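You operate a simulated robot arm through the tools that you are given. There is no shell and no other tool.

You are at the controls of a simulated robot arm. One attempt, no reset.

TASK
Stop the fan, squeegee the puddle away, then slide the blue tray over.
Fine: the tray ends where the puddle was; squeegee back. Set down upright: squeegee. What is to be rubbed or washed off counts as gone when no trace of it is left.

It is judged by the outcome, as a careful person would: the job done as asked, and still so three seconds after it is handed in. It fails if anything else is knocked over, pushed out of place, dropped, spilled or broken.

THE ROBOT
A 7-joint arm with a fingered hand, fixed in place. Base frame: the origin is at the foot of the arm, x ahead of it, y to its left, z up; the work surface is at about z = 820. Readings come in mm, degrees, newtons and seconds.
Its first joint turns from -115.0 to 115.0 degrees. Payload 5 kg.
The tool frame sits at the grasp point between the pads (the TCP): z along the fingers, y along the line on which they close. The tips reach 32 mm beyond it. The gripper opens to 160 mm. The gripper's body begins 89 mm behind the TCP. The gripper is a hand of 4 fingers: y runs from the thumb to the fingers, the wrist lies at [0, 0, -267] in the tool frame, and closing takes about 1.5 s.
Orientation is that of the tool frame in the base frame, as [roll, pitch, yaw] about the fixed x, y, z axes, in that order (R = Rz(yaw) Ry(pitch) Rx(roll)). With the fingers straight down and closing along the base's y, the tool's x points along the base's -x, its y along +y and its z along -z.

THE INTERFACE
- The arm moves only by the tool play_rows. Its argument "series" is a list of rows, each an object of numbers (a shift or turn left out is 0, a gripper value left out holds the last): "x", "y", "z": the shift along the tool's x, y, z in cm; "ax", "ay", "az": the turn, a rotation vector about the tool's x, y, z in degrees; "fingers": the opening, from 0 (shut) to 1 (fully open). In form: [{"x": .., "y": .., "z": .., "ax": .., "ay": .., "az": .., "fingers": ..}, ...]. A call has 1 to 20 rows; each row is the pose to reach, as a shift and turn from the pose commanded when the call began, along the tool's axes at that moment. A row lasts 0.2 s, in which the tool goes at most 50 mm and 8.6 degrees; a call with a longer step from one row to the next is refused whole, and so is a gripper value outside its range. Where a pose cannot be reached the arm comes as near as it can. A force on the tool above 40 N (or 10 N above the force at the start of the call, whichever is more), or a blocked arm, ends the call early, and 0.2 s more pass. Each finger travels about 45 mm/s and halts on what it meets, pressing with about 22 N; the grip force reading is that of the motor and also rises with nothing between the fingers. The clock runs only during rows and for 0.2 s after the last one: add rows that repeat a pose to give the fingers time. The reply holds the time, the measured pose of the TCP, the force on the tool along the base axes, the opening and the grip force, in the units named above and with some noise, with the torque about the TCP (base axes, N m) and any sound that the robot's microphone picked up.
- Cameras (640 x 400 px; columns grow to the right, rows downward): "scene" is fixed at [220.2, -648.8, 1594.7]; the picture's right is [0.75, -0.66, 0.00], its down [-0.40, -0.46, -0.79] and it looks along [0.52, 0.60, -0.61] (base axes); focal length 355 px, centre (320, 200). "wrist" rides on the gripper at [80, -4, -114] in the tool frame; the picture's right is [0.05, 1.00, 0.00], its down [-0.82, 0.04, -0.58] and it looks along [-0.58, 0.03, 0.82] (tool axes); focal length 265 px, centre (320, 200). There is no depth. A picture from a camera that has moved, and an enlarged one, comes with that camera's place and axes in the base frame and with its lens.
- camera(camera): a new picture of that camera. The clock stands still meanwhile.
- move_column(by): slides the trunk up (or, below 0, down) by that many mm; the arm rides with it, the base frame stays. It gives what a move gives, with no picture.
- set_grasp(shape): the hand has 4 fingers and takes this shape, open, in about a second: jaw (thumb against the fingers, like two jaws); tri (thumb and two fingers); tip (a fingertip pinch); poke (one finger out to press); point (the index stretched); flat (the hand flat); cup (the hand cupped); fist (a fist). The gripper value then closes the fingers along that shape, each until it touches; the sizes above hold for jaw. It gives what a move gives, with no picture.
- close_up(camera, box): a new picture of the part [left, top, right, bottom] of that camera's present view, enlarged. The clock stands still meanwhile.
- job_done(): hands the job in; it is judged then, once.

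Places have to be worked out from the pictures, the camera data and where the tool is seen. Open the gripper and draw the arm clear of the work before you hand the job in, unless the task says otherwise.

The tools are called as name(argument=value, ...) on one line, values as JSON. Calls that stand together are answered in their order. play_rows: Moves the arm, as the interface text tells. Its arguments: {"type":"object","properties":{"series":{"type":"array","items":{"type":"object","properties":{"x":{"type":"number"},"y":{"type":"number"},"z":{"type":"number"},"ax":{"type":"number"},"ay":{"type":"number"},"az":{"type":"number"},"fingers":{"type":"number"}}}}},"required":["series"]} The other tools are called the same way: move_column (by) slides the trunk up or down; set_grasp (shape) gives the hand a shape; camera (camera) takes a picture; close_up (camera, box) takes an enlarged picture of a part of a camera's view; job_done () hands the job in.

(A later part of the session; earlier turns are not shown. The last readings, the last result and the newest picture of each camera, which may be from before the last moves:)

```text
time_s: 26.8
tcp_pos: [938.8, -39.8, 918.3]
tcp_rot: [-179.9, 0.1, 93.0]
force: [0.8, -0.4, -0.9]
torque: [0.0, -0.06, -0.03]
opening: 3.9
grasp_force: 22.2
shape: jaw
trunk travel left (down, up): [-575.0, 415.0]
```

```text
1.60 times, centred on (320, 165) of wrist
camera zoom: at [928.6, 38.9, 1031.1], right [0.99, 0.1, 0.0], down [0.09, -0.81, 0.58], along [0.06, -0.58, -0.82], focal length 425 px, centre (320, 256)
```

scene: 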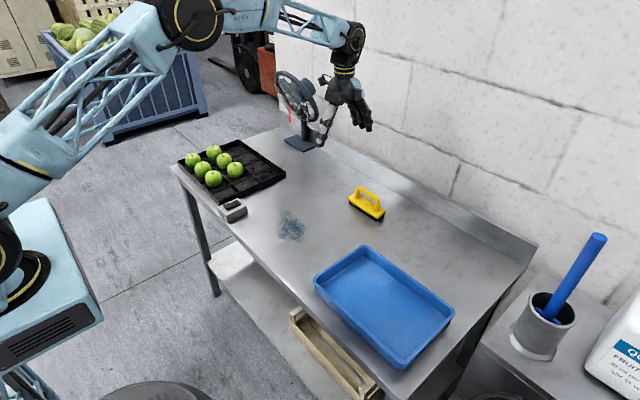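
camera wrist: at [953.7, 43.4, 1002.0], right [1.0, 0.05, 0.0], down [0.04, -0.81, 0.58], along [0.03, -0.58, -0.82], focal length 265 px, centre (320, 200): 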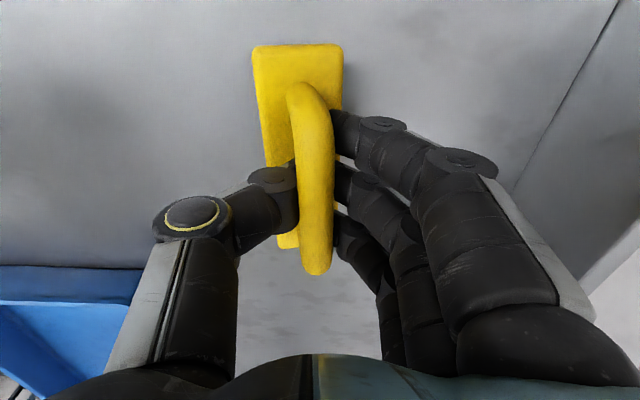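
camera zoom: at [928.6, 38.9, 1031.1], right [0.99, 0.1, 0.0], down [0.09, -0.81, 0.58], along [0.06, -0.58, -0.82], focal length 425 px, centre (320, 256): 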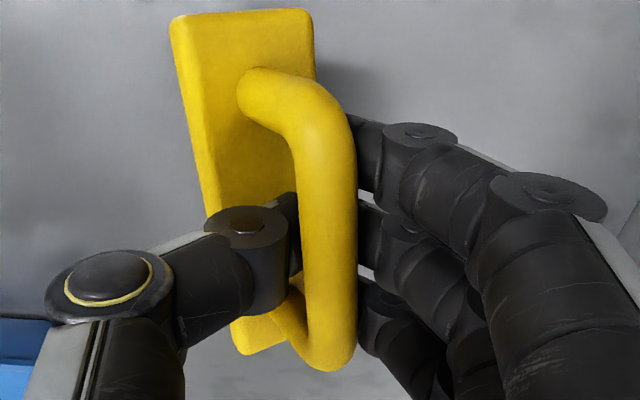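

It grips, but tilts about 20° when lifted. On the table the block lies flat, so I'll wipe by sliding it along the surface instead. I set it down, loosen to let it settle flat, and re-grip.

play_rows(series=[{"z": 0.5}, {"z": 1.0}, {"z": 1.5}, {"z": 1.5, "fingers": 0.15}, {"z": 1.5, "fingers": 0.3}, {"z": 1.5, "fingers": 0.3}, {"z": 1.5, "fingers": 0.3}, {"z": 1.5, "fingers": 0.3}])

close_up(camera="scene", box=[345, 165, 400, 225])

close_up(camera="wrist", box=[220, 40, 420, 290])

```text
time_s: 28.6
tcp_pos: [937.5, -40.2, 902.9]
tcp_rot: [-179.9, 0.1, 93.0]
force: [0.6, -0.5, 0.1]
torque: [0.01, -0.02, -0.04]
opening: 47.1
grasp_force: 0.1
shape: jaw
trunk travel left (down, up): [-575.0, 415.0]
```

```text
6.67 times, centred on (372, 195) of scene
camera zoom: at [220.2, -648.8, 1594.7], right [0.75, -0.66, 0.0], down [-0.4, -0.46, -0.79], along [0.52, 0.6, -0.61], focal length 2364 px, centre (-30, 233)
```

zoom: 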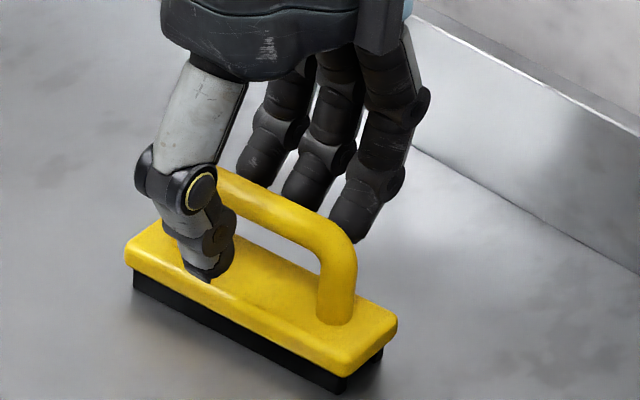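

```text
1.60 times, centred on (320, 165) of wrist
camera zoom: at [928.5, 38.8, 1016.2], right [0.99, 0.1, 0.0], down [0.09, -0.81, 0.58], along [0.06, -0.58, -0.82], focal length 425 px, centre (320, 256)
```

zoom: 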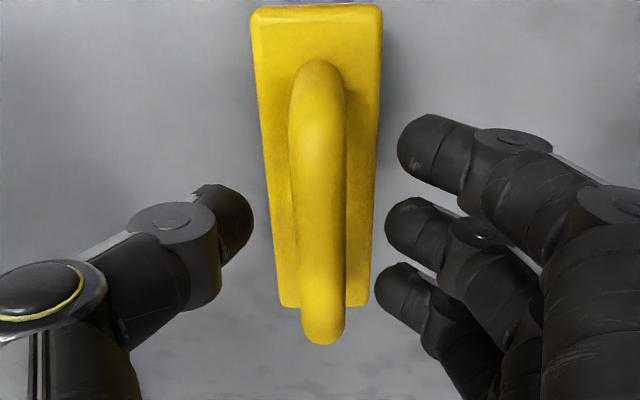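

The squeegee is flat, centred between the pads. I re-grip and press down about 3 mm to see the contact force.

play_rows(series=[{"fingers": 0.15}, {"fingers": 0.1}, {"fingers": 0.0}, {"fingers": 0.0}, {"fingers": 0.0}, {"fingers": 0.0}, {"z": 0.1, "fingers": 0.0}, {"z": 0.2, "fingers": 0.0}, {"z": 0.3, "fingers": 0.0}, {"z": 0.3, "fingers": 0.0}])

close_up(camera="scene", box=[345, 165, 400, 225])

```text
time_s: 30.8
tcp_pos: [938.4, -41.6, 899.6]
tcp_rot: [180.0, 0.1, 93.0]
force: [0.6, -0.8, 1.1]
torque: [0.1, -0.06, -0.03]
opening: 6.2
grasp_force: 22.2
shape: jaw
trunk travel left (down, up): [-575.0, 415.0]
```

```text
6.67 times, centred on (372, 195) of scene
camera zoom: at [220.2, -648.8, 1594.7], right [0.75, -0.66, 0.0], down [-0.4, -0.46, -0.79], along [0.52, 0.6, -0.61], focal length 2364 px, centre (-30, 233)
```

zoom: 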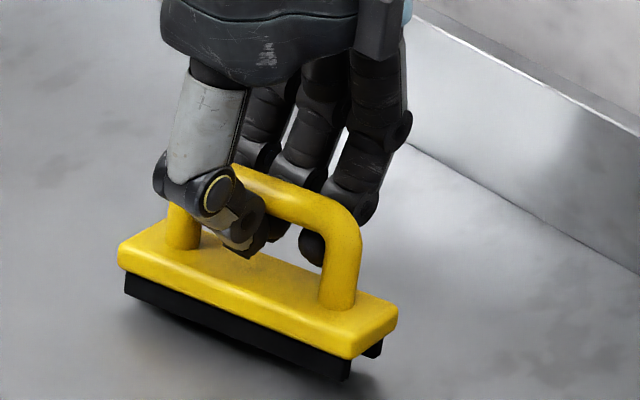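

The closing pads push the bar upward and tilt the block, so the bar grip won't stay flat. I'll release it and instead grip the 46 mm wide block by its sides, with the bar inside the hand. First I set it down and open.

play_rows(series=[{"z": 0.3}, {"z": 0.6}, {"z": 0.6, "fingers": 0.15}, {"z": 0.6, "fingers": 0.3}, {"z": 0.6, "fingers": 0.5}, {"z": 0.6, "fingers": 0.7}, {"z": 0.6, "fingers": 0.7}, {"z": 0.6, "fingers": 0.7}, {"z": 0.6, "fingers": 0.7}, {"z": 0.6, "fingers": 0.7}])

close_up(camera="scene", box=[345, 165, 400, 225])

close_up(camera="wrist", box=[220, 40, 420, 290])

```text
time_s: 33.0
tcp_pos: [939.1, -41.4, 893.4]
tcp_rot: [-179.9, 0.1, 92.9]
force: [-0.6, 0.2, -0.3]
torque: [-0.03, -0.01, 0.05]
opening: 111.6
grasp_force: 0.0
shape: jaw
trunk travel left (down, up): [-575.0, 415.0]
```

```text
6.67 times, centred on (372, 195) of scene
camera zoom: at [220.2, -648.8, 1594.7], right [0.75, -0.66, 0.0], down [-0.4, -0.46, -0.79], along [0.52, 0.6, -0.61], focal length 2364 px, centre (-30, 233)
```

zoom: 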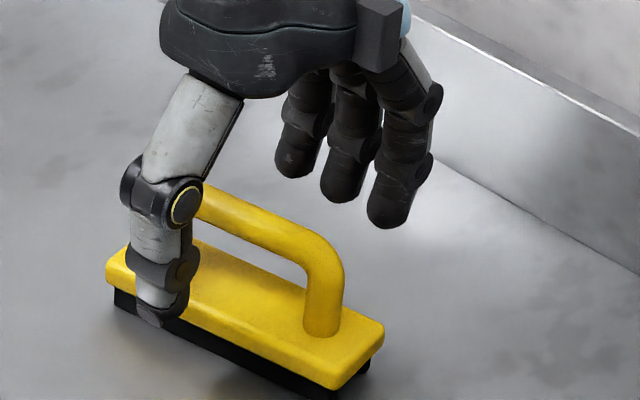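

```text
1.60 times, centred on (320, 165) of wrist
camera zoom: at [928.3, 38.7, 1007.0], right [0.99, 0.1, 0.0], down [0.09, -0.81, 0.58], along [0.06, -0.58, -0.82], focal length 425 px, centre (320, 256)
```

zoom: 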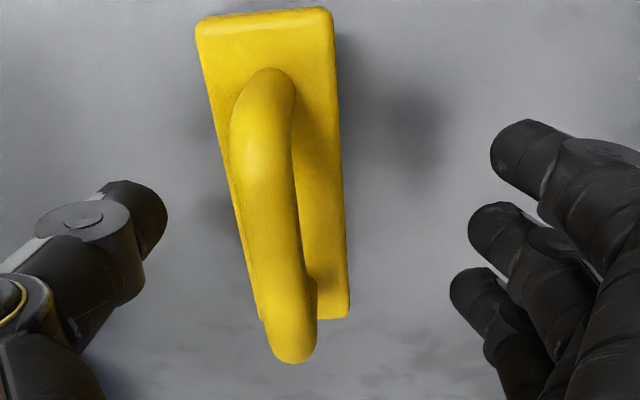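

The squeegee now stands at about (924, −47), turned about 11°. I align the hand with it and descend with the fingers straddling the block, to TCP z ≈ 856.

play_rows(series=[{"x": -0.24, "y": -0.75, "az": -4}, {"x": -0.47, "y": -1.47, "az": -7.8}, {"x": -0.47, "y": -1.47, "az": -7.8}, {"x": -0.47, "y": -1.47, "az": -7.8, "z": 1.0}, {"x": -0.47, "y": -1.47, "az": -7.8, "z": 2.0}, {"x": -0.47, "y": -1.47, "az": -7.8, "z": 2.8}, {"x": -0.47, "y": -1.47, "az": -7.8, "z": 3.3}, {"x": -0.47, "y": -1.47, "az": -7.8, "z": 3.75}, {"x": -0.47, "y": -1.47, "az": -7.8, "z": 3.75}])

close_up(camera="scene", box=[335, 165, 400, 225])

close_up(camera="wrist", box=[200, 40, 440, 340])

```text
time_s: 35.0
tcp_pos: [922.7, -46.3, 855.0]
tcp_rot: [-179.9, 0.1, 100.7]
force: [-0.6, 0.2, -0.2]
torque: [0.03, -0.01, 0.0]
opening: 111.5
grasp_force: 0.1
shape: jaw
trunk travel left (down, up): [-575.0, 415.0]
```

```text
6.67 times, centred on (368, 195) of scene
camera zoom: at [220.2, -648.8, 1594.7], right [0.75, -0.66, 0.0], down [-0.4, -0.46, -0.79], along [0.52, 0.6, -0.61], focal length 2364 px, centre (3, 233)
```

zoom: 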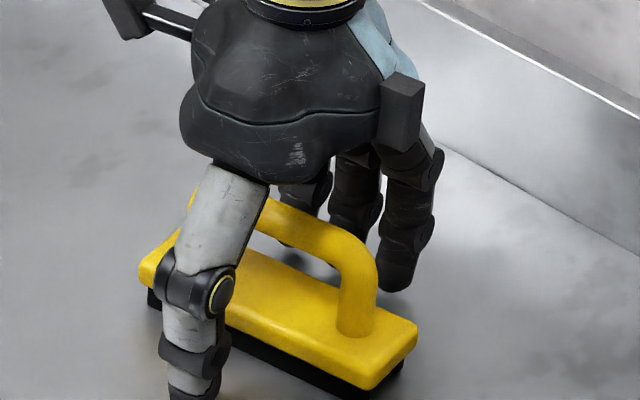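

```text
1.33 times, centred on (320, 190) of wrist
camera zoom: at [903.4, 31.3, 969.4], right [0.97, 0.24, 0.0], down [0.2, -0.79, 0.58], along [0.14, -0.56, -0.82], focal length 354 px, centre (320, 213)
```

zoom: 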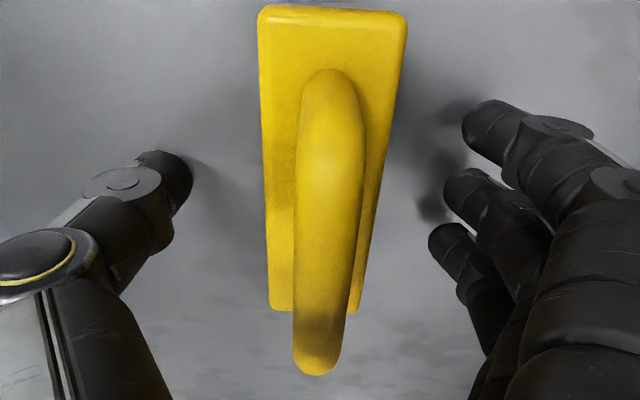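

The hand straddles the block well, without touching anything. I close on the block's sides.

play_rows(series=[{"az": 1, "fingers": 0.5}, {"az": 2, "fingers": 0.4}, {"az": 2, "fingers": 0.35}, {"az": 2, "fingers": 0.3}, {"az": 2, "fingers": 0.2}, {"az": 2, "fingers": 0.1}, {"az": 2, "fingers": 0.0}, {"az": 2, "fingers": 0.0}, {"az": 2, "fingers": 0.0}])

close_up(camera="scene", box=[335, 165, 400, 225])

close_up(camera="wrist", box=[200, 40, 440, 340])

```text
time_s: 37.0
tcp_pos: [923.5, -46.6, 856.9]
tcp_rot: [-179.8, 0.1, 98.9]
force: [0.0, -0.4, 0.6]
torque: [-0.01, 0.06, 0.03]
opening: 42.6
grasp_force: 21.2
shape: jaw
trunk travel left (down, up): [-575.0, 415.0]
```

```text
6.67 times, centred on (368, 195) of scene
camera zoom: at [220.2, -648.8, 1594.7], right [0.75, -0.66, 0.0], down [-0.4, -0.46, -0.79], along [0.52, 0.6, -0.61], focal length 2364 px, centre (3, 233)
```

zoom: 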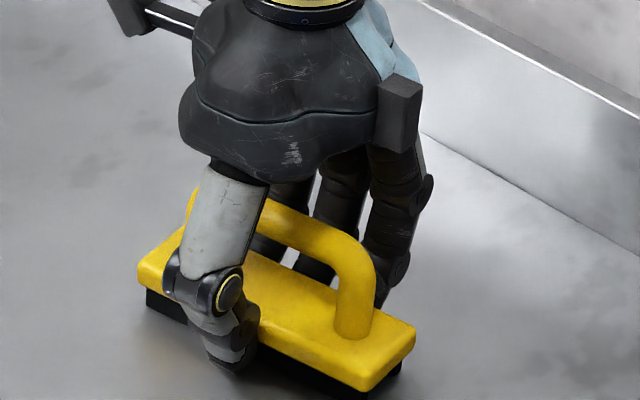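

```text
1.33 times, centred on (320, 190) of wrist
camera zoom: at [906.1, 31.9, 969.6], right [0.98, 0.2, 0.0], down [0.17, -0.8, 0.58], along [0.12, -0.57, -0.82], focal length 354 px, centre (320, 213)
```

zoom: 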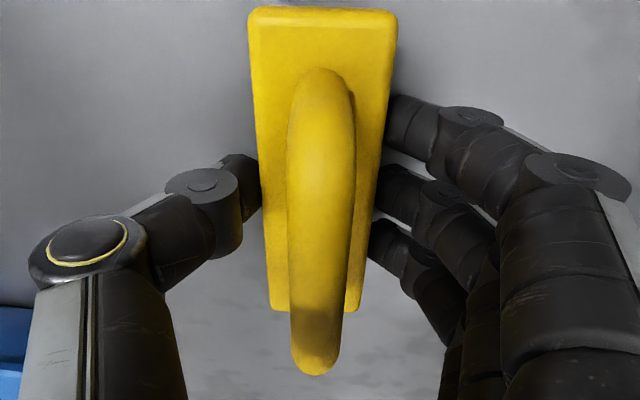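

The block is firmly held by its sides (opening 42.6) and still flat. I test a small lift.

play_rows(series=[{"z": -0.4}, {"z": -0.8}, {"z": -1.2}, {"z": -1.2}, {"z": -1.2}])

close_up(camera="scene", box=[335, 165, 400, 225])

close_up(camera="wrist", box=[200, 40, 440, 340])

```text
time_s: 38.2
tcp_pos: [923.8, -47.0, 869.1]
tcp_rot: [-179.8, 0.1, 98.8]
force: [0.4, 0.3, -1.8]
torque: [0.01, 0.02, 0.02]
opening: 42.3
grasp_force: 22.0
shape: jaw
trunk travel left (down, up): [-575.0, 415.0]
```

```text
6.67 times, centred on (368, 195) of scene
camera zoom: at [220.2, -648.8, 1594.7], right [0.75, -0.66, 0.0], down [-0.4, -0.46, -0.79], along [0.52, 0.6, -0.61], focal length 2364 px, centre (3, 233)
```

zoom: 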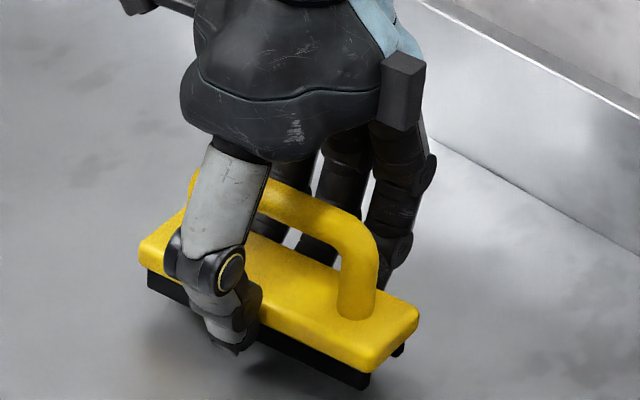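

```text
1.33 times, centred on (320, 190) of wrist
camera zoom: at [906.2, 31.7, 981.9], right [0.98, 0.2, 0.0], down [0.17, -0.8, 0.58], along [0.12, -0.57, -0.82], focal length 354 px, centre (320, 213)
```

zoom: 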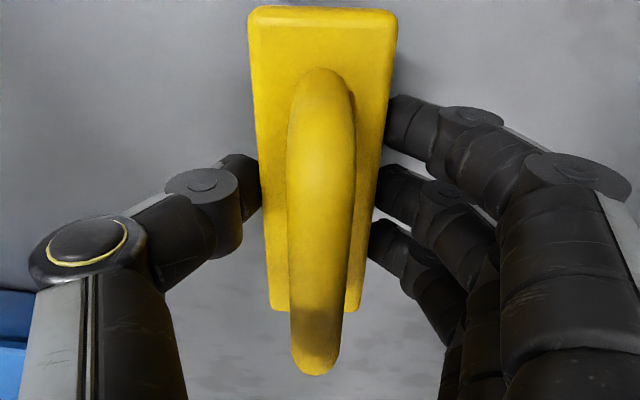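

It lifts level and steady; the block centre is right under the TCP, and it touches the table at TCP z ≈ 857. I carry it to the far side of the puddle, turning it back to straight along y.

play_rows(series=[{"x": 1.8, "y": -1.5, "z": -0.5, "az": 1.8}, {"x": 3.6, "y": -3.0, "z": -0.8, "az": 3.5}, {"x": 5.4, "y": -4.5, "z": -0.8, "az": 5.3}, {"x": 7.2, "y": -6.1, "z": -0.8, "az": 7.0}, {"x": 8.97, "y": -7.6, "z": -0.8, "az": 8.8}, {"x": 8.97, "y": -7.6, "z": -0.8, "az": 8.8}])

camera(camera="scene")

camera(camera="wrist")

```text
time_s: 39.6
tcp_pos: [835.1, 29.7, 876.6]
tcp_rot: [-179.9, 0.1, 89.9]
force: [-0.1, 0.2, -1.0]
torque: [-0.01, -0.02, 0.02]
opening: 42.3
grasp_force: 22.5
shape: jaw
trunk travel left (down, up): [-575.0, 415.0]
```

```text
taken
```

scene: 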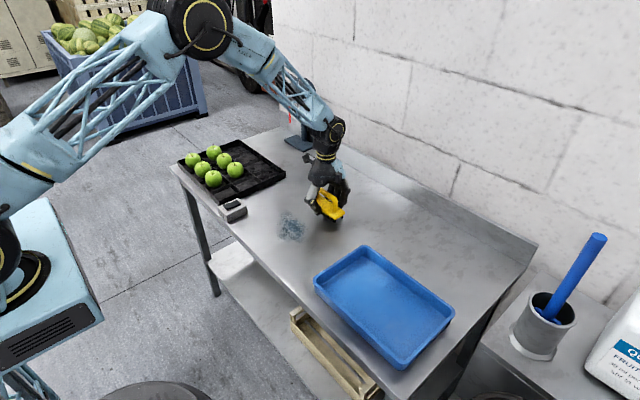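

```text
taken
camera wrist: at [829.8, 110.1, 989.8], right [1.0, 0.05, 0.0], down [0.04, -0.81, 0.58], along [0.03, -0.58, -0.82], focal length 265 px, centre (320, 200)
```

wrist: 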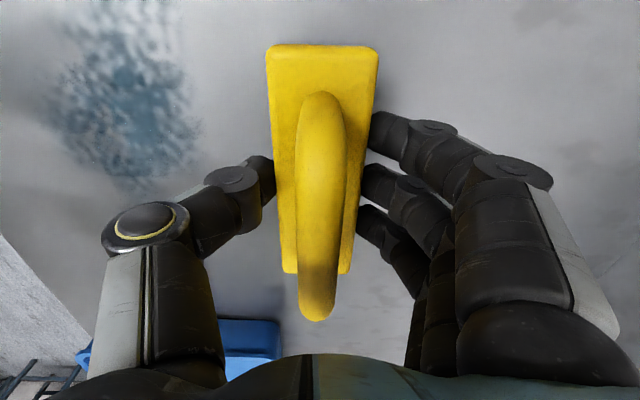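

The squeegee is on the wall side of the puddle at (835, 30). I lower it onto the table with a light press and read the force.

play_rows(series=[{"z": 0.8}, {"z": 1.5}, {"z": 1.9}, {"z": 2.1}, {"z": 2.25}, {"z": 2.25}])

```text
time_s: 41.0
tcp_pos: [834.3, 30.5, 856.6]
tcp_rot: [-180.0, 0.1, 90.0]
force: [-2.0, 0.4, 11.3]
torque: [0.04, 0.0, 0.0]
opening: 42.5
grasp_force: 21.8
shape: jaw
trunk travel left (down, up): [-575.0, 415.0]
```

It presses with about 11 N. I sweep toward the robot across the puddle's lower half in y, to x ≈ 615.

play_rows(series=[{"y": -1.5}, {"y": -3.5}, {"y": -5.5}, {"y": -7.5}, {"y": -9.5}, {"y": -11.5}, {"y": -13.5}, {"y": -15.5}, {"y": -17.5}, {"y": -19.5}, {"y": -21.5}, {"y": -21.5}])

camera(camera="scene")

camera(camera="wrist")

```text
time_s: 43.6
tcp_pos: [619.3, 31.4, 855.8]
tcp_rot: [-179.8, 0.1, 90.1]
force: [6.8, -0.2, 19.1]
torque: [0.02, -0.42, 0.0]
opening: 43.6
grasp_force: 21.6
shape: jaw
trunk travel left (down, up): [-575.0, 415.0]
```

```text
taken
```

scene: 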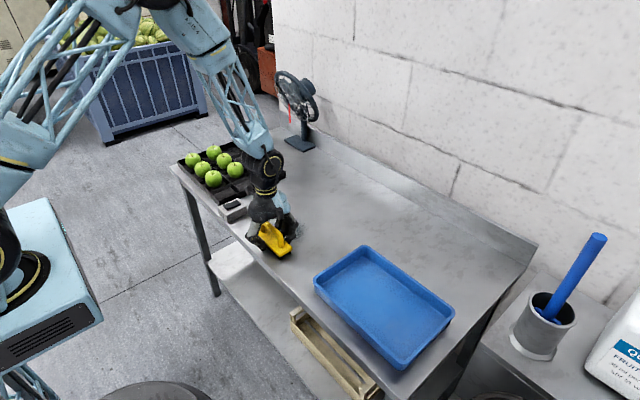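

```text
taken
camera wrist: at [613.6, 111.4, 968.1], right [1.0, 0.05, 0.0], down [0.04, -0.81, 0.58], along [0.03, -0.58, -0.82], focal length 265 px, centre (320, 200)
```

wrist: 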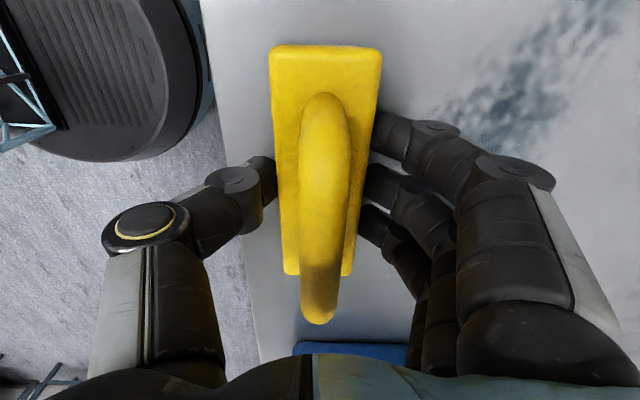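

The pass removed part of the puddle; a remainder is visible at y above about 65. I shift to y ≈ 100 and sweep back outward.

play_rows(series=[{"x": 2}, {"x": 4}, {"x": 6}, {"x": 7}, {"x": 7, "y": 1.5}, {"x": 7, "y": 3.5}, {"x": 7, "y": 5.5}, {"x": 7, "y": 7.5}, {"x": 7, "y": 9.5}, {"x": 7, "y": 11.5}, {"x": 7, "y": 13.5}, {"x": 7, "y": 15.5}, {"x": 7, "y": 17.5}, {"x": 7, "y": 19.5}, {"x": 7, "y": 21.5}, {"x": 7, "y": 21.5}])

camera(camera="wrist")

close_up(camera="scene", box=[220, 170, 360, 260])

```text
time_s: 47.0
tcp_pos: [834.8, 100.3, 855.3]
tcp_rot: [-179.9, 0.1, 90.0]
force: [-3.4, -0.3, 8.6]
torque: [0.02, 0.09, -0.01]
opening: 44.2
grasp_force: 21.9
shape: jaw
trunk travel left (down, up): [-575.0, 415.0]
```

```text
taken
camera wrist: at [829.3, 180.6, 968.1], right [1.0, 0.05, 0.0], down [0.04, -0.81, 0.58], along [0.03, -0.58, -0.82], focal length 265 px, centre (320, 200)
```

wrist: 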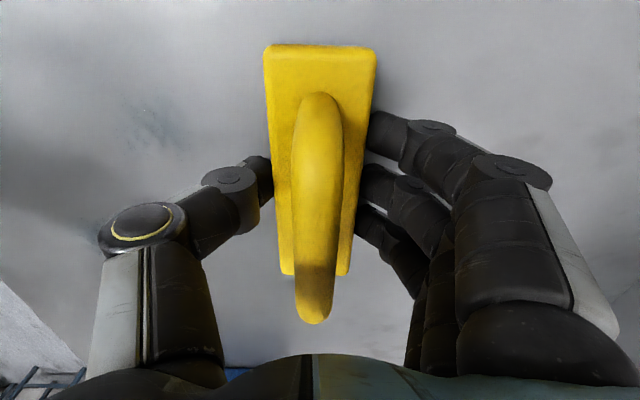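

```text
4.44 times, centred on (290, 215) of scene
camera zoom: at [220.2, -648.8, 1594.7], right [0.75, -0.66, 0.0], down [-0.4, -0.46, -0.79], along [0.52, 0.6, -0.61], focal length 1576 px, centre (453, 133)
```

zoom: 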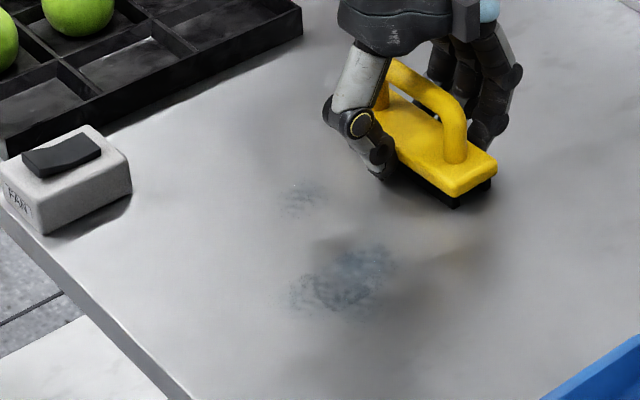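

Only faint traces remain near (741, 124) and (709, 34). I do further overlapping passes.

play_rows(series=[{"y": -3}, {"y": -6}, {"y": -9}, {"y": -12}, {"y": -15}, {"y": -18}, {"y": -21}, {"x": -2, "y": -21.5}, {"x": -4.5, "y": -21.5}, {"x": -6.5, "y": -21.5}, {"x": -6.5, "y": -19}, {"x": -6.5, "y": -16}, {"x": -6.5, "y": -13}, {"x": -6.5, "y": -10}, {"x": -6.5, "y": -7}, {"x": -6.5, "y": -4}, {"x": -6.5, "y": -1}, {"x": -6.5, "y": 0}])

close_up(camera="scene", box=[220, 170, 360, 260])

camera(camera="wrist")

```text
time_s: 50.8
tcp_pos: [834.1, 34.9, 855.1]
tcp_rot: [179.9, 0.2, 90.1]
force: [-3.2, 0.0, 3.4]
torque: [0.05, 0.02, -0.01]
opening: 43.8
grasp_force: 22.3
shape: jaw
trunk travel left (down, up): [-575.0, 415.0]
```

```text
4.44 times, centred on (290, 215) of scene
camera zoom: at [220.2, -648.8, 1594.7], right [0.75, -0.66, 0.0], down [-0.4, -0.46, -0.79], along [0.52, 0.6, -0.61], focal length 1576 px, centre (453, 133)
```

zoom: 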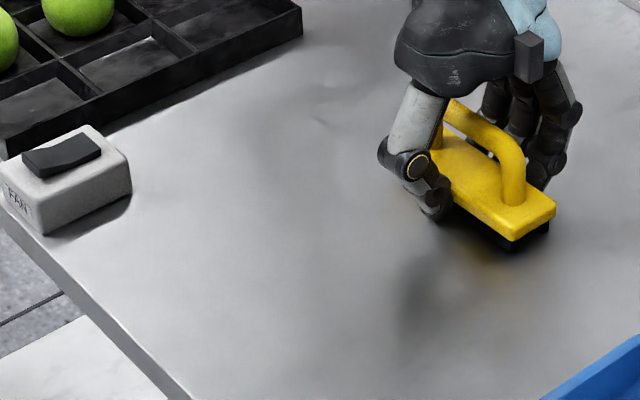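

```text
taken
camera wrist: at [829.2, 115.8, 968.1], right [1.0, 0.05, 0.0], down [0.04, -0.81, 0.58], along [0.03, -0.58, -0.82], focal length 265 px, centre (320, 200)
```

wrist: 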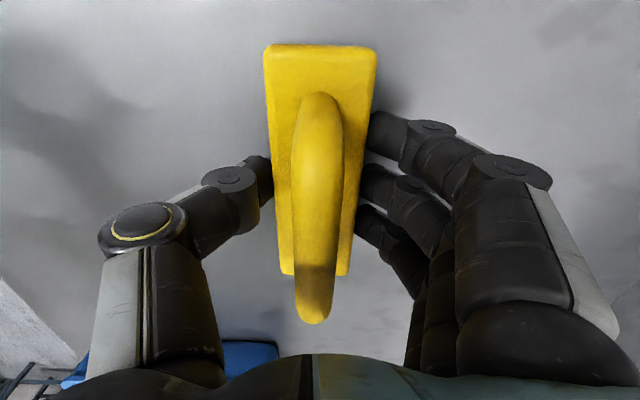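

It looks gone. I zoom in hard on the area to check for any trace.

close_up(camera="scene", box=[270, 195, 330, 250])

close_up(camera="wrist", box=[0, 0, 270, 200])

```text
7.27 times, centred on (300, 222) of scene
camera zoom: at [220.2, -648.8, 1594.7], right [0.75, -0.66, 0.0], down [-0.4, -0.46, -0.79], along [0.52, 0.6, -0.61], focal length 2579 px, centre (466, 36)
```

zoom: 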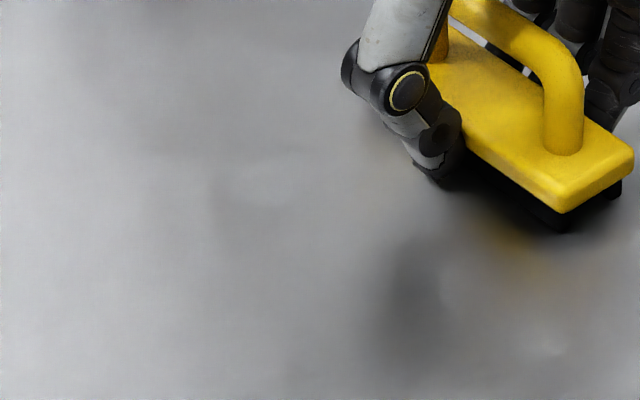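

```text
2.00 times, centred on (135, 100) of wrist
camera zoom: at [829.2, 115.8, 968.1], right [1.0, 0.05, 0.0], down [0.04, -0.81, 0.58], along [0.03, -0.58, -0.82], focal length 531 px, centre (690, 400)
```

zoom: 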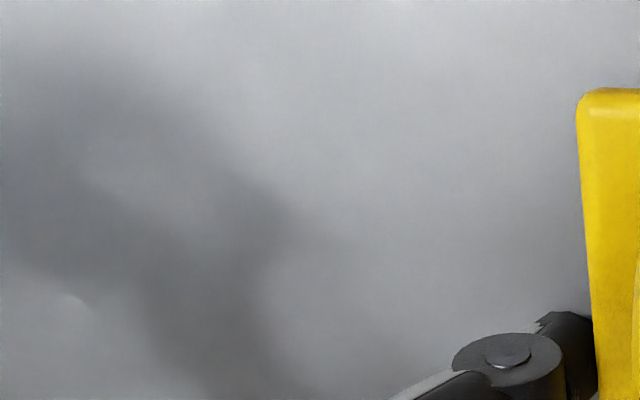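

No trace is visible, only the arm's shadow. For safety I do one more pair of passes at y ≈ 10 and y ≈ 75.

play_rows(series=[{"x": -2.5, "y": -2}, {"x": -2.5, "y": -5}, {"x": -2.5, "y": -8}, {"x": -2.5, "y": -11}, {"x": -2.5, "y": -14}, {"x": -2.5, "y": -17}, {"x": -2.5, "y": -20}, {"x": -0.5, "y": -21}, {"x": 2, "y": -21}, {"x": 4, "y": -21}, {"x": 4, "y": -18}, {"x": 4, "y": -15}, {"x": 4, "y": -12}, {"x": 4, "y": -9}, {"x": 4, "y": -6}, {"x": 4, "y": -3}, {"x": 4, "y": 0}, {"x": 4, "y": 0}])

close_up(camera="scene", box=[230, 180, 350, 260])

camera(camera="wrist")

```text
time_s: 54.6
tcp_pos: [835.5, 75.1, 855.1]
tcp_rot: [-179.9, 0.1, 90.0]
force: [-1.0, 0.0, 3.7]
torque: [0.03, -0.02, 0.03]
opening: 43.6
grasp_force: 21.9
shape: jaw
trunk travel left (down, up): [-575.0, 415.0]
```

```text
5.00 times, centred on (290, 220) of scene
camera zoom: at [220.2, -648.8, 1594.7], right [0.75, -0.66, 0.0], down [-0.4, -0.46, -0.79], along [0.52, 0.6, -0.61], focal length 1773 px, centre (470, 100)
```

zoom: 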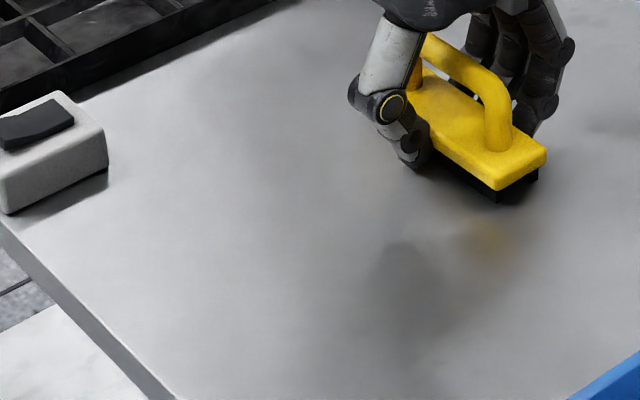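

```text
taken
camera wrist: at [829.9, 155.1, 968.2], right [1.0, 0.05, 0.0], down [0.04, -0.81, 0.58], along [0.03, -0.58, -0.82], focal length 265 px, centre (320, 200)
```

wrist: 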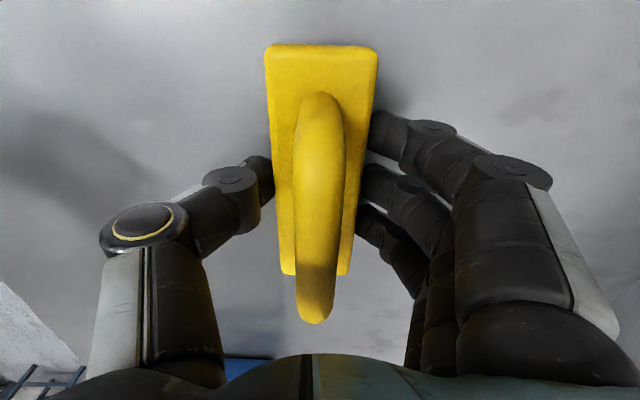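

The puddle is gone. I lift the squeegee and carry it back to its original spot, with the block centre at (958, −37) lying along y.

play_rows(series=[{"z": -1.0}, {"z": -2.0}, {"x": -2.2, "y": 2.5, "z": -2.0, "az": 0.5}, {"x": -4.5, "y": 5.0, "z": -2.0, "az": 1}, {"x": -6.7, "y": 7.5, "z": -2.0, "az": 1.5}, {"x": -8.9, "y": 10.0, "z": -2.0, "az": 1.5}, {"x": -11.16, "y": 12.5, "z": -2.0, "az": 1.5}, {"x": -11.16, "y": 12.5, "z": -2.0, "az": 1.5}, {"x": -11.16, "y": 12.5, "z": -1.5, "az": 1.5}, {"x": -11.16, "y": 12.5, "z": -1.0, "az": 1.5}, {"x": -11.16, "y": 12.5, "z": -0.5, "az": 1.5}, {"x": -11.16, "y": 12.5, "z": -0.2, "az": 1.5}, {"x": -11.16, "y": 12.5, "z": -0.2, "az": 1.5}])

close_up(camera="scene", box=[335, 165, 410, 235])

camera(camera="wrist")

```text
time_s: 57.4
tcp_pos: [960.1, -35.8, 856.0]
tcp_rot: [-179.9, 0.1, 88.6]
force: [0.0, -0.3, -1.0]
torque: [0.01, -0.03, 0.02]
opening: 43.5
grasp_force: 21.8
shape: jaw
trunk travel left (down, up): [-575.0, 415.0]
```

```text
5.71 times, centred on (372, 200) of scene
camera zoom: at [220.2, -648.8, 1594.7], right [0.75, -0.66, 0.0], down [-0.4, -0.46, -0.79], along [0.52, 0.6, -0.61], focal length 2026 px, centre (20, 200)
```

zoom: 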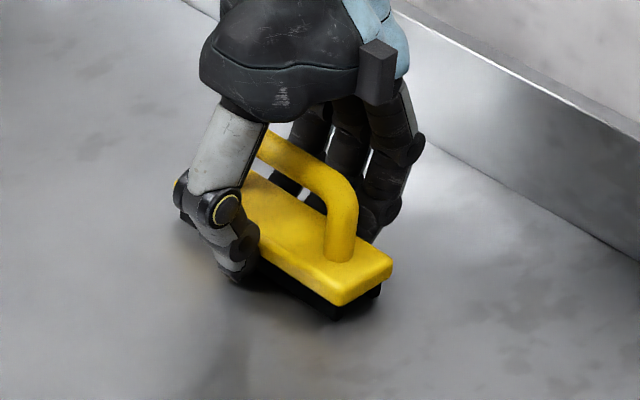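

```text
taken
camera wrist: at [956.5, 44.0, 968.6], right [1.0, 0.03, 0.0], down [0.02, -0.82, 0.58], along [0.01, -0.58, -0.82], focal length 265 px, centre (320, 200)
```

wrist: 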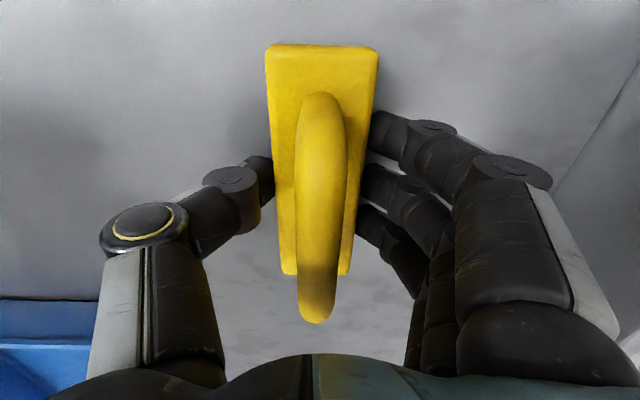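

The block now measures about (957, −36), within a few millimetres of its first place. I nudge it by about 2 mm, touch down and open the fingers.

play_rows(series=[{"x": -0.25, "y": 0.25}, {"x": -0.25, "y": 0.25, "z": 0.15}, {"x": -0.25, "y": 0.25, "z": 0.15}, {"x": -0.25, "y": 0.25, "z": 0.15, "fingers": 0.35}, {"x": -0.25, "y": 0.25, "z": 0.15, "fingers": 0.5}, {"x": -0.25, "y": 0.25, "z": 0.15, "fingers": 0.7}, {"x": -0.25, "y": 0.25, "z": 0.15, "fingers": 0.7}, {"x": -0.25, "y": 0.25, "z": 0.15, "fingers": 0.7}])

close_up(camera="scene", box=[335, 175, 400, 230])

camera(camera="wrist")

```text
time_s: 59.2
tcp_pos: [961.9, -38.4, 854.7]
tcp_rot: [-179.9, 0.0, 88.6]
force: [-0.1, 0.0, -1.3]
torque: [-0.01, 0.01, -0.01]
opening: 111.4
grasp_force: 0.1
shape: jaw
trunk travel left (down, up): [-575.0, 415.0]
```

```text
7.27 times, centred on (368, 202) of scene
camera zoom: at [220.2, -648.8, 1594.7], right [0.75, -0.66, 0.0], down [-0.4, -0.46, -0.79], along [0.52, 0.6, -0.61], focal length 2579 px, centre (-26, 182)
```

zoom: 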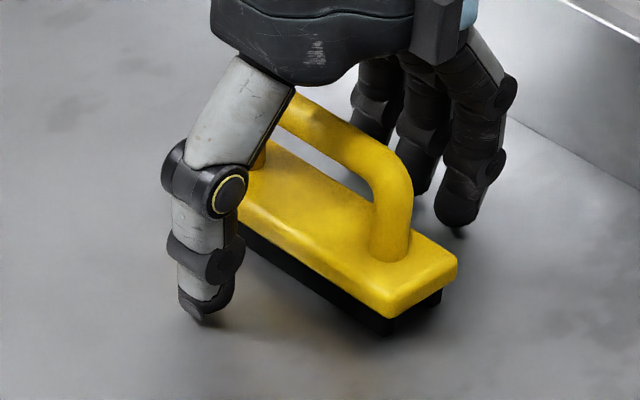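

```text
taken
camera wrist: at [958.8, 41.4, 967.6], right [1.0, 0.03, 0.0], down [0.02, -0.82, 0.58], along [0.01, -0.58, -0.82], focal length 265 px, centre (320, 200)
```

wrist: 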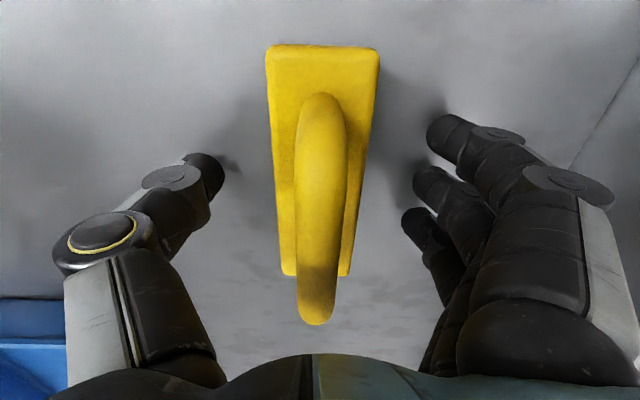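

The squeegee stands upright in its original place (its outline matches the first close-up). I raise the hand straight up, clear of it.

play_rows(series=[{"z": -1, "fingers": 0.8}, {"z": -2.5, "fingers": 0.8}, {"z": -5, "fingers": 0.8}, {"z": -9}, {"z": -13}, {"z": -17}, {"z": -21}, {"z": -24.5}, {"z": -24.5}])

close_up(camera="scene", box=[335, 175, 400, 230])

```text
time_s: 61.2
tcp_pos: [962.6, -38.1, 1100.7]
tcp_rot: [-179.9, 0.0, 88.5]
force: [0.5, -0.4, -0.5]
torque: [0.01, -0.02, -0.01]
opening: 127.5
grasp_force: 0.1
shape: jaw
trunk travel left (down, up): [-575.0, 415.0]
```

```text
7.27 times, centred on (368, 202) of scene
camera zoom: at [220.2, -648.8, 1594.7], right [0.75, -0.66, 0.0], down [-0.4, -0.46, -0.79], along [0.52, 0.6, -0.61], focal length 2579 px, centre (-26, 182)
```

zoom: 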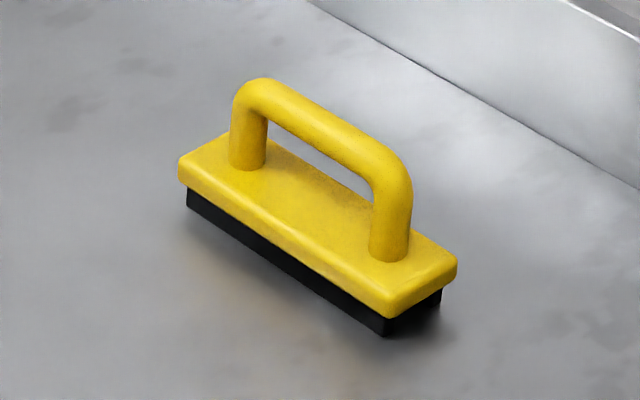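

The squeegee is back where it stood, matching the first close-up almost exactly. I now turn the hand to close along y and move to where I can view the tray.

play_rows(series=[{"x": -2.53, "y": -3.46, "az": -7.6}, {"x": -5.05, "y": -6.91, "az": -15.2}, {"x": -7.58, "y": -10.37, "az": -22.9}, {"x": -10.1, "y": -13.8, "az": -30.5}, {"x": -12.6, "y": -17.3, "az": -38.1}, {"x": -15.2, "y": -20.7, "az": -45.7}, {"x": -17.7, "y": -24.2, "az": -53.3}, {"x": -20.2, "y": -27.6, "az": -60.9}, {"x": -22.7, "y": -31.1, "az": -68.6}, {"x": -25.3, "y": -34.6, "az": -76.2}, {"x": -27.8, "y": -38.0, "az": -83.8}, {"x": -30.3, "y": -41.5, "az": -91.4}, {"x": -30.3, "y": -41.5, "az": -91.4}])

camera(camera="wrist")

camera(camera="scene")

```text
time_s: 64.0
tcp_pos: [541.9, -329.6, 1101.9]
tcp_rot: [-179.9, -0.2, 179.9]
force: [-0.3, 0.3, -0.5]
torque: [-0.01, 0.0, -0.01]
opening: 127.8
grasp_force: 0.0
shape: jaw
trunk travel left (down, up): [-575.0, 415.0]
```

```text
taken
camera wrist: at [458.8, -333.9, 1214.7], right [-0.05, 1.0, 0.0], down [0.82, 0.04, 0.58], along [0.57, 0.03, -0.82], focal length 265 px, centre (320, 200)
```

wrist: 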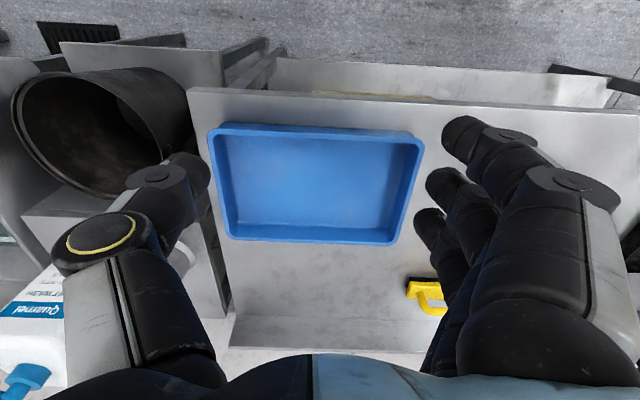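

```text
taken
```

scene: 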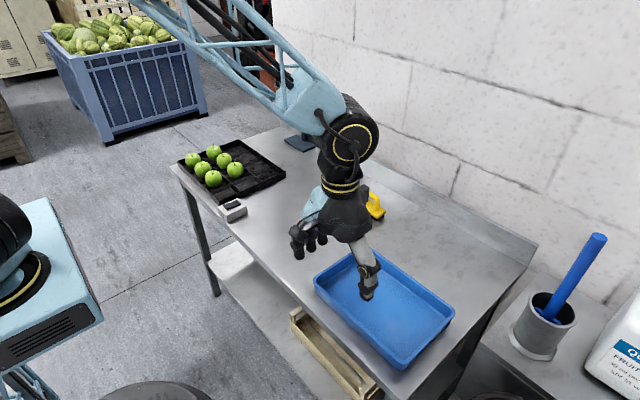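

The tray is in view. I zoom in on it to measure its rim and height.

close_up(camera="wrist", box=[190, 100, 440, 260])

close_up(camera="scene", box=[300, 230, 470, 380])

```text
2.50 times, centred on (315, 180) of wrist
camera zoom: at [458.8, -333.9, 1214.7], right [-0.05, 1.0, 0.0], down [0.82, 0.04, 0.58], along [0.57, 0.03, -0.82], focal length 664 px, centre (332, 250)
```

zoom: 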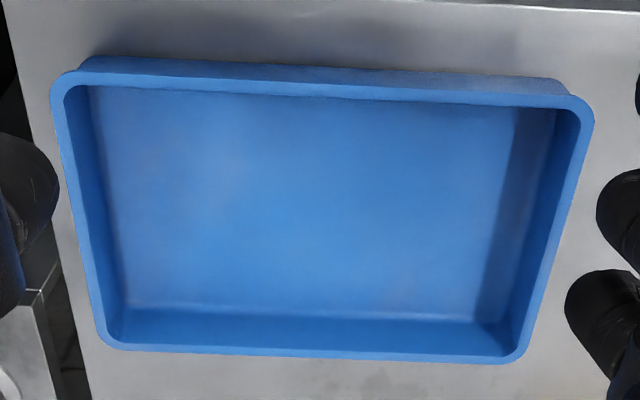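

```text
2.67 times, centred on (385, 305) of scene
camera zoom: at [220.2, -648.8, 1594.7], right [0.75, -0.66, 0.0], down [-0.4, -0.46, -0.79], along [0.52, 0.6, -0.61], focal length 946 px, centre (147, -80)
```

zoom: 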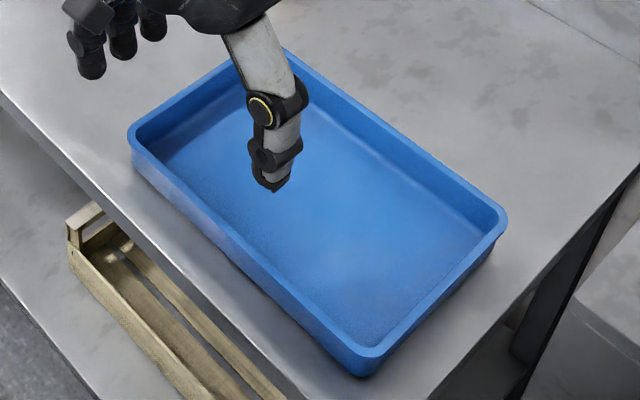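

I judge the tray at x 596–793, y −477 to −184, rim z ≈ 870. I'll grip the middle of its +y end wall (thumb inside, fingers outside) and drag it along; first I hover over that wall at x ≈ 715.

play_rows(series=[{"x": -2.9, "y": 2.3, "z": 1.5}, {"x": -5.8, "y": 4.6, "z": 4}, {"x": -8.7, "y": 6.9, "z": 6.5}, {"x": -11.5, "y": 9.3, "z": 9}, {"x": -14.4, "y": 11.6, "z": 11.5}, {"x": -17.3, "y": 13.9, "z": 14.2}, {"x": -17.3, "y": 13.9, "z": 14.2}])

camera(camera="wrist")

close_up(camera="scene", box=[280, 170, 440, 300])

```text
time_s: 65.6
tcp_pos: [714.5, -191.7, 959.2]
tcp_rot: [180.0, -0.1, 179.9]
force: [0.4, -0.1, -0.3]
torque: [0.0, 0.02, -0.01]
opening: 127.7
grasp_force: 0.0
shape: jaw
trunk travel left (down, up): [-575.0, 415.0]
```

```text
taken
camera wrist: at [632.1, -196.4, 1071.4], right [-0.05, 1.0, 0.0], down [0.82, 0.04, 0.58], along [0.57, 0.03, -0.82], focal length 265 px, centre (320, 200)
```

wrist: 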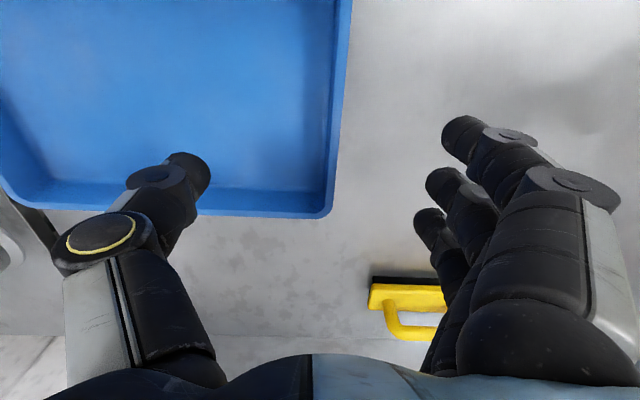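

```text
3.08 times, centred on (360, 235) of scene
camera zoom: at [220.2, -648.8, 1594.7], right [0.75, -0.66, 0.0], down [-0.4, -0.46, -0.79], along [0.52, 0.6, -0.61], focal length 1091 px, centre (197, 92)
```

zoom: 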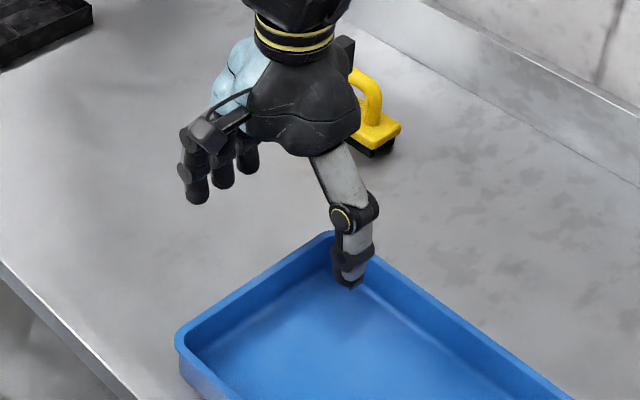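

The rim's +y wall lies at about y −190 to −179 with rim z ≈ 870. I centre on it, lower to TCP z ≈ 872, and check.

play_rows(series=[{"y": 0.5, "z": 2.5}, {"y": 0.5, "z": 5}, {"y": 0.5, "z": 7}, {"y": 0.5, "z": 8.2}, {"y": 0.5, "z": 8.7}, {"y": 0.5, "z": 8.7}])

camera(camera="wrist")

close_up(camera="scene", box=[280, 170, 440, 300])

```text
time_s: 67.0
tcp_pos: [712.4, -187.2, 871.0]
tcp_rot: [-179.8, -0.1, 179.9]
force: [-0.1, 0.0, 0.1]
torque: [0.01, 0.03, 0.01]
opening: 127.7
grasp_force: 0.1
shape: jaw
trunk travel left (down, up): [-575.0, 415.0]
```

```text
taken
camera wrist: at [630.8, -191.6, 984.5], right [-0.05, 1.0, 0.0], down [0.82, 0.04, 0.58], along [0.57, 0.03, -0.82], focal length 265 px, centre (320, 200)
```

wrist: 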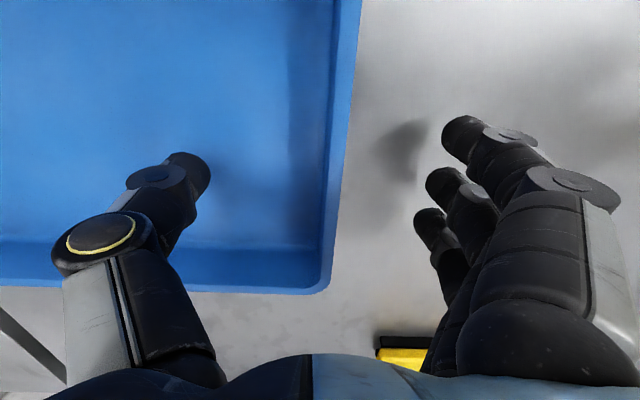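

```text
3.08 times, centred on (360, 235) of scene
camera zoom: at [220.2, -648.8, 1594.7], right [0.75, -0.66, 0.0], down [-0.4, -0.46, -0.79], along [0.52, 0.6, -0.61], focal length 1091 px, centre (197, 92)
```

zoom: 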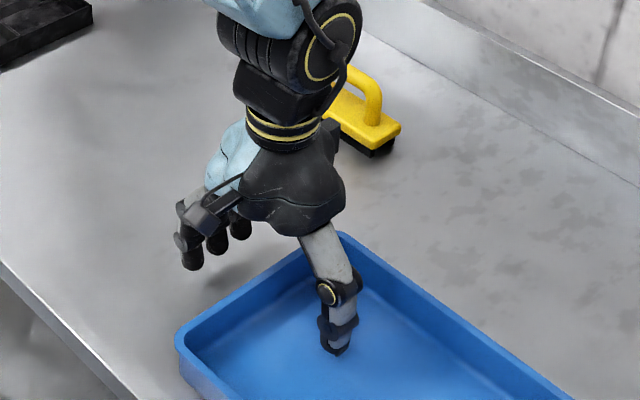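

At rim height the wall centre is about 8 mm to the +y side of the TCP. I shift by 6 mm and close on the wall.

play_rows(series=[{"y": 0.6}, {"y": 0.6, "fingers": 0.6}, {"y": 0.6, "fingers": 0.4}, {"y": 0.6, "fingers": 0.25}, {"y": 0.6, "fingers": 0.15}, {"y": 0.6, "fingers": 0.05}, {"y": 0.6, "fingers": 0.0}, {"y": 0.6, "fingers": 0.0}, {"y": 0.6, "fingers": 0.0}, {"y": 0.6, "fingers": 0.0}])

camera(camera="wrist")

close_up(camera="scene", box=[300, 200, 470, 380])

```text
time_s: 69.2
tcp_pos: [713.1, -181.0, 871.3]
tcp_rot: [-179.8, -0.1, 179.9]
force: [-0.1, -1.0, 0.1]
torque: [0.05, 0.01, 0.01]
opening: 0.0
grasp_force: 21.8
shape: jaw
trunk travel left (down, up): [-575.0, 415.0]
```

```text
taken
camera wrist: at [630.7, -185.7, 984.6], right [-0.05, 1.0, 0.0], down [0.82, 0.04, 0.58], along [0.57, 0.03, -0.82], focal length 265 px, centre (320, 200)
```

wrist: 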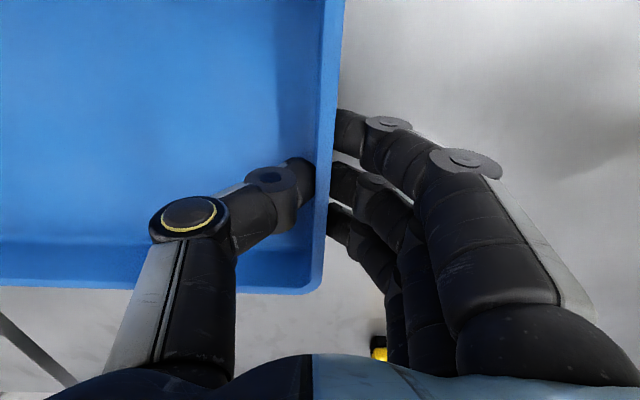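

```text
2.22 times, centred on (385, 290) of scene
camera zoom: at [220.2, -648.8, 1594.7], right [0.75, -0.66, 0.0], down [-0.4, -0.46, -0.79], along [0.52, 0.6, -0.61], focal length 788 px, centre (176, 0)
```

zoom: 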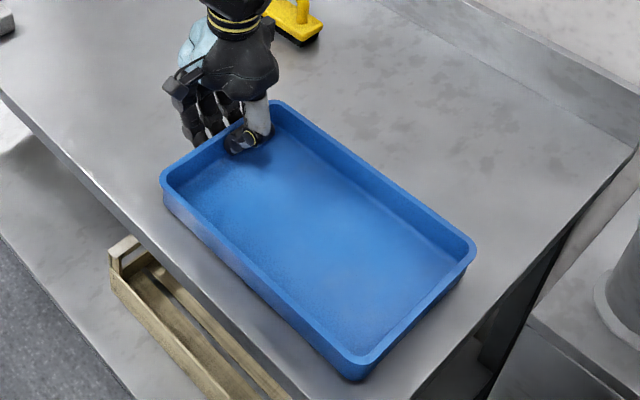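

The wall is gripped and the tray hasn't shifted. I begin the drag in +y with a short test.

play_rows(series=[{"y": 0.7}, {"y": 2.0}, {"y": 3.5}, {"y": 5.0}, {"y": 5.0}])

camera(camera="wrist")

camera(camera="scene")

```text
time_s: 70.4
tcp_pos: [714.3, -130.1, 871.5]
tcp_rot: [-180.0, -0.1, 179.8]
force: [-0.3, -0.4, -0.9]
torque: [0.01, -0.01, 0.03]
opening: 0.0
grasp_force: 22.3
shape: jaw
trunk travel left (down, up): [-575.0, 415.0]
```

```text
taken
camera wrist: at [631.4, -135.0, 984.4], right [-0.05, 1.0, 0.0], down [0.82, 0.04, 0.58], along [0.57, 0.03, -0.82], focal length 265 px, centre (320, 200)
```

wrist: 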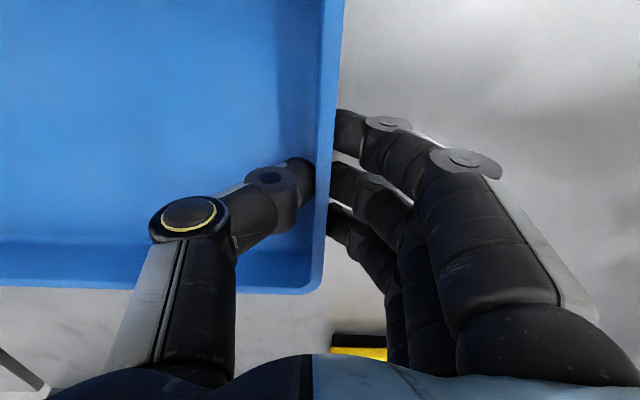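

```text
taken
```

scene: 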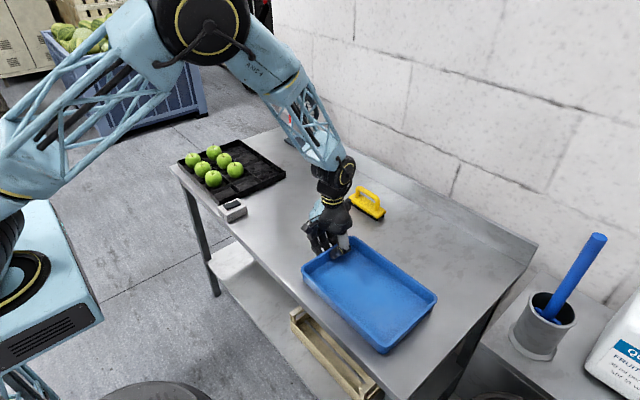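

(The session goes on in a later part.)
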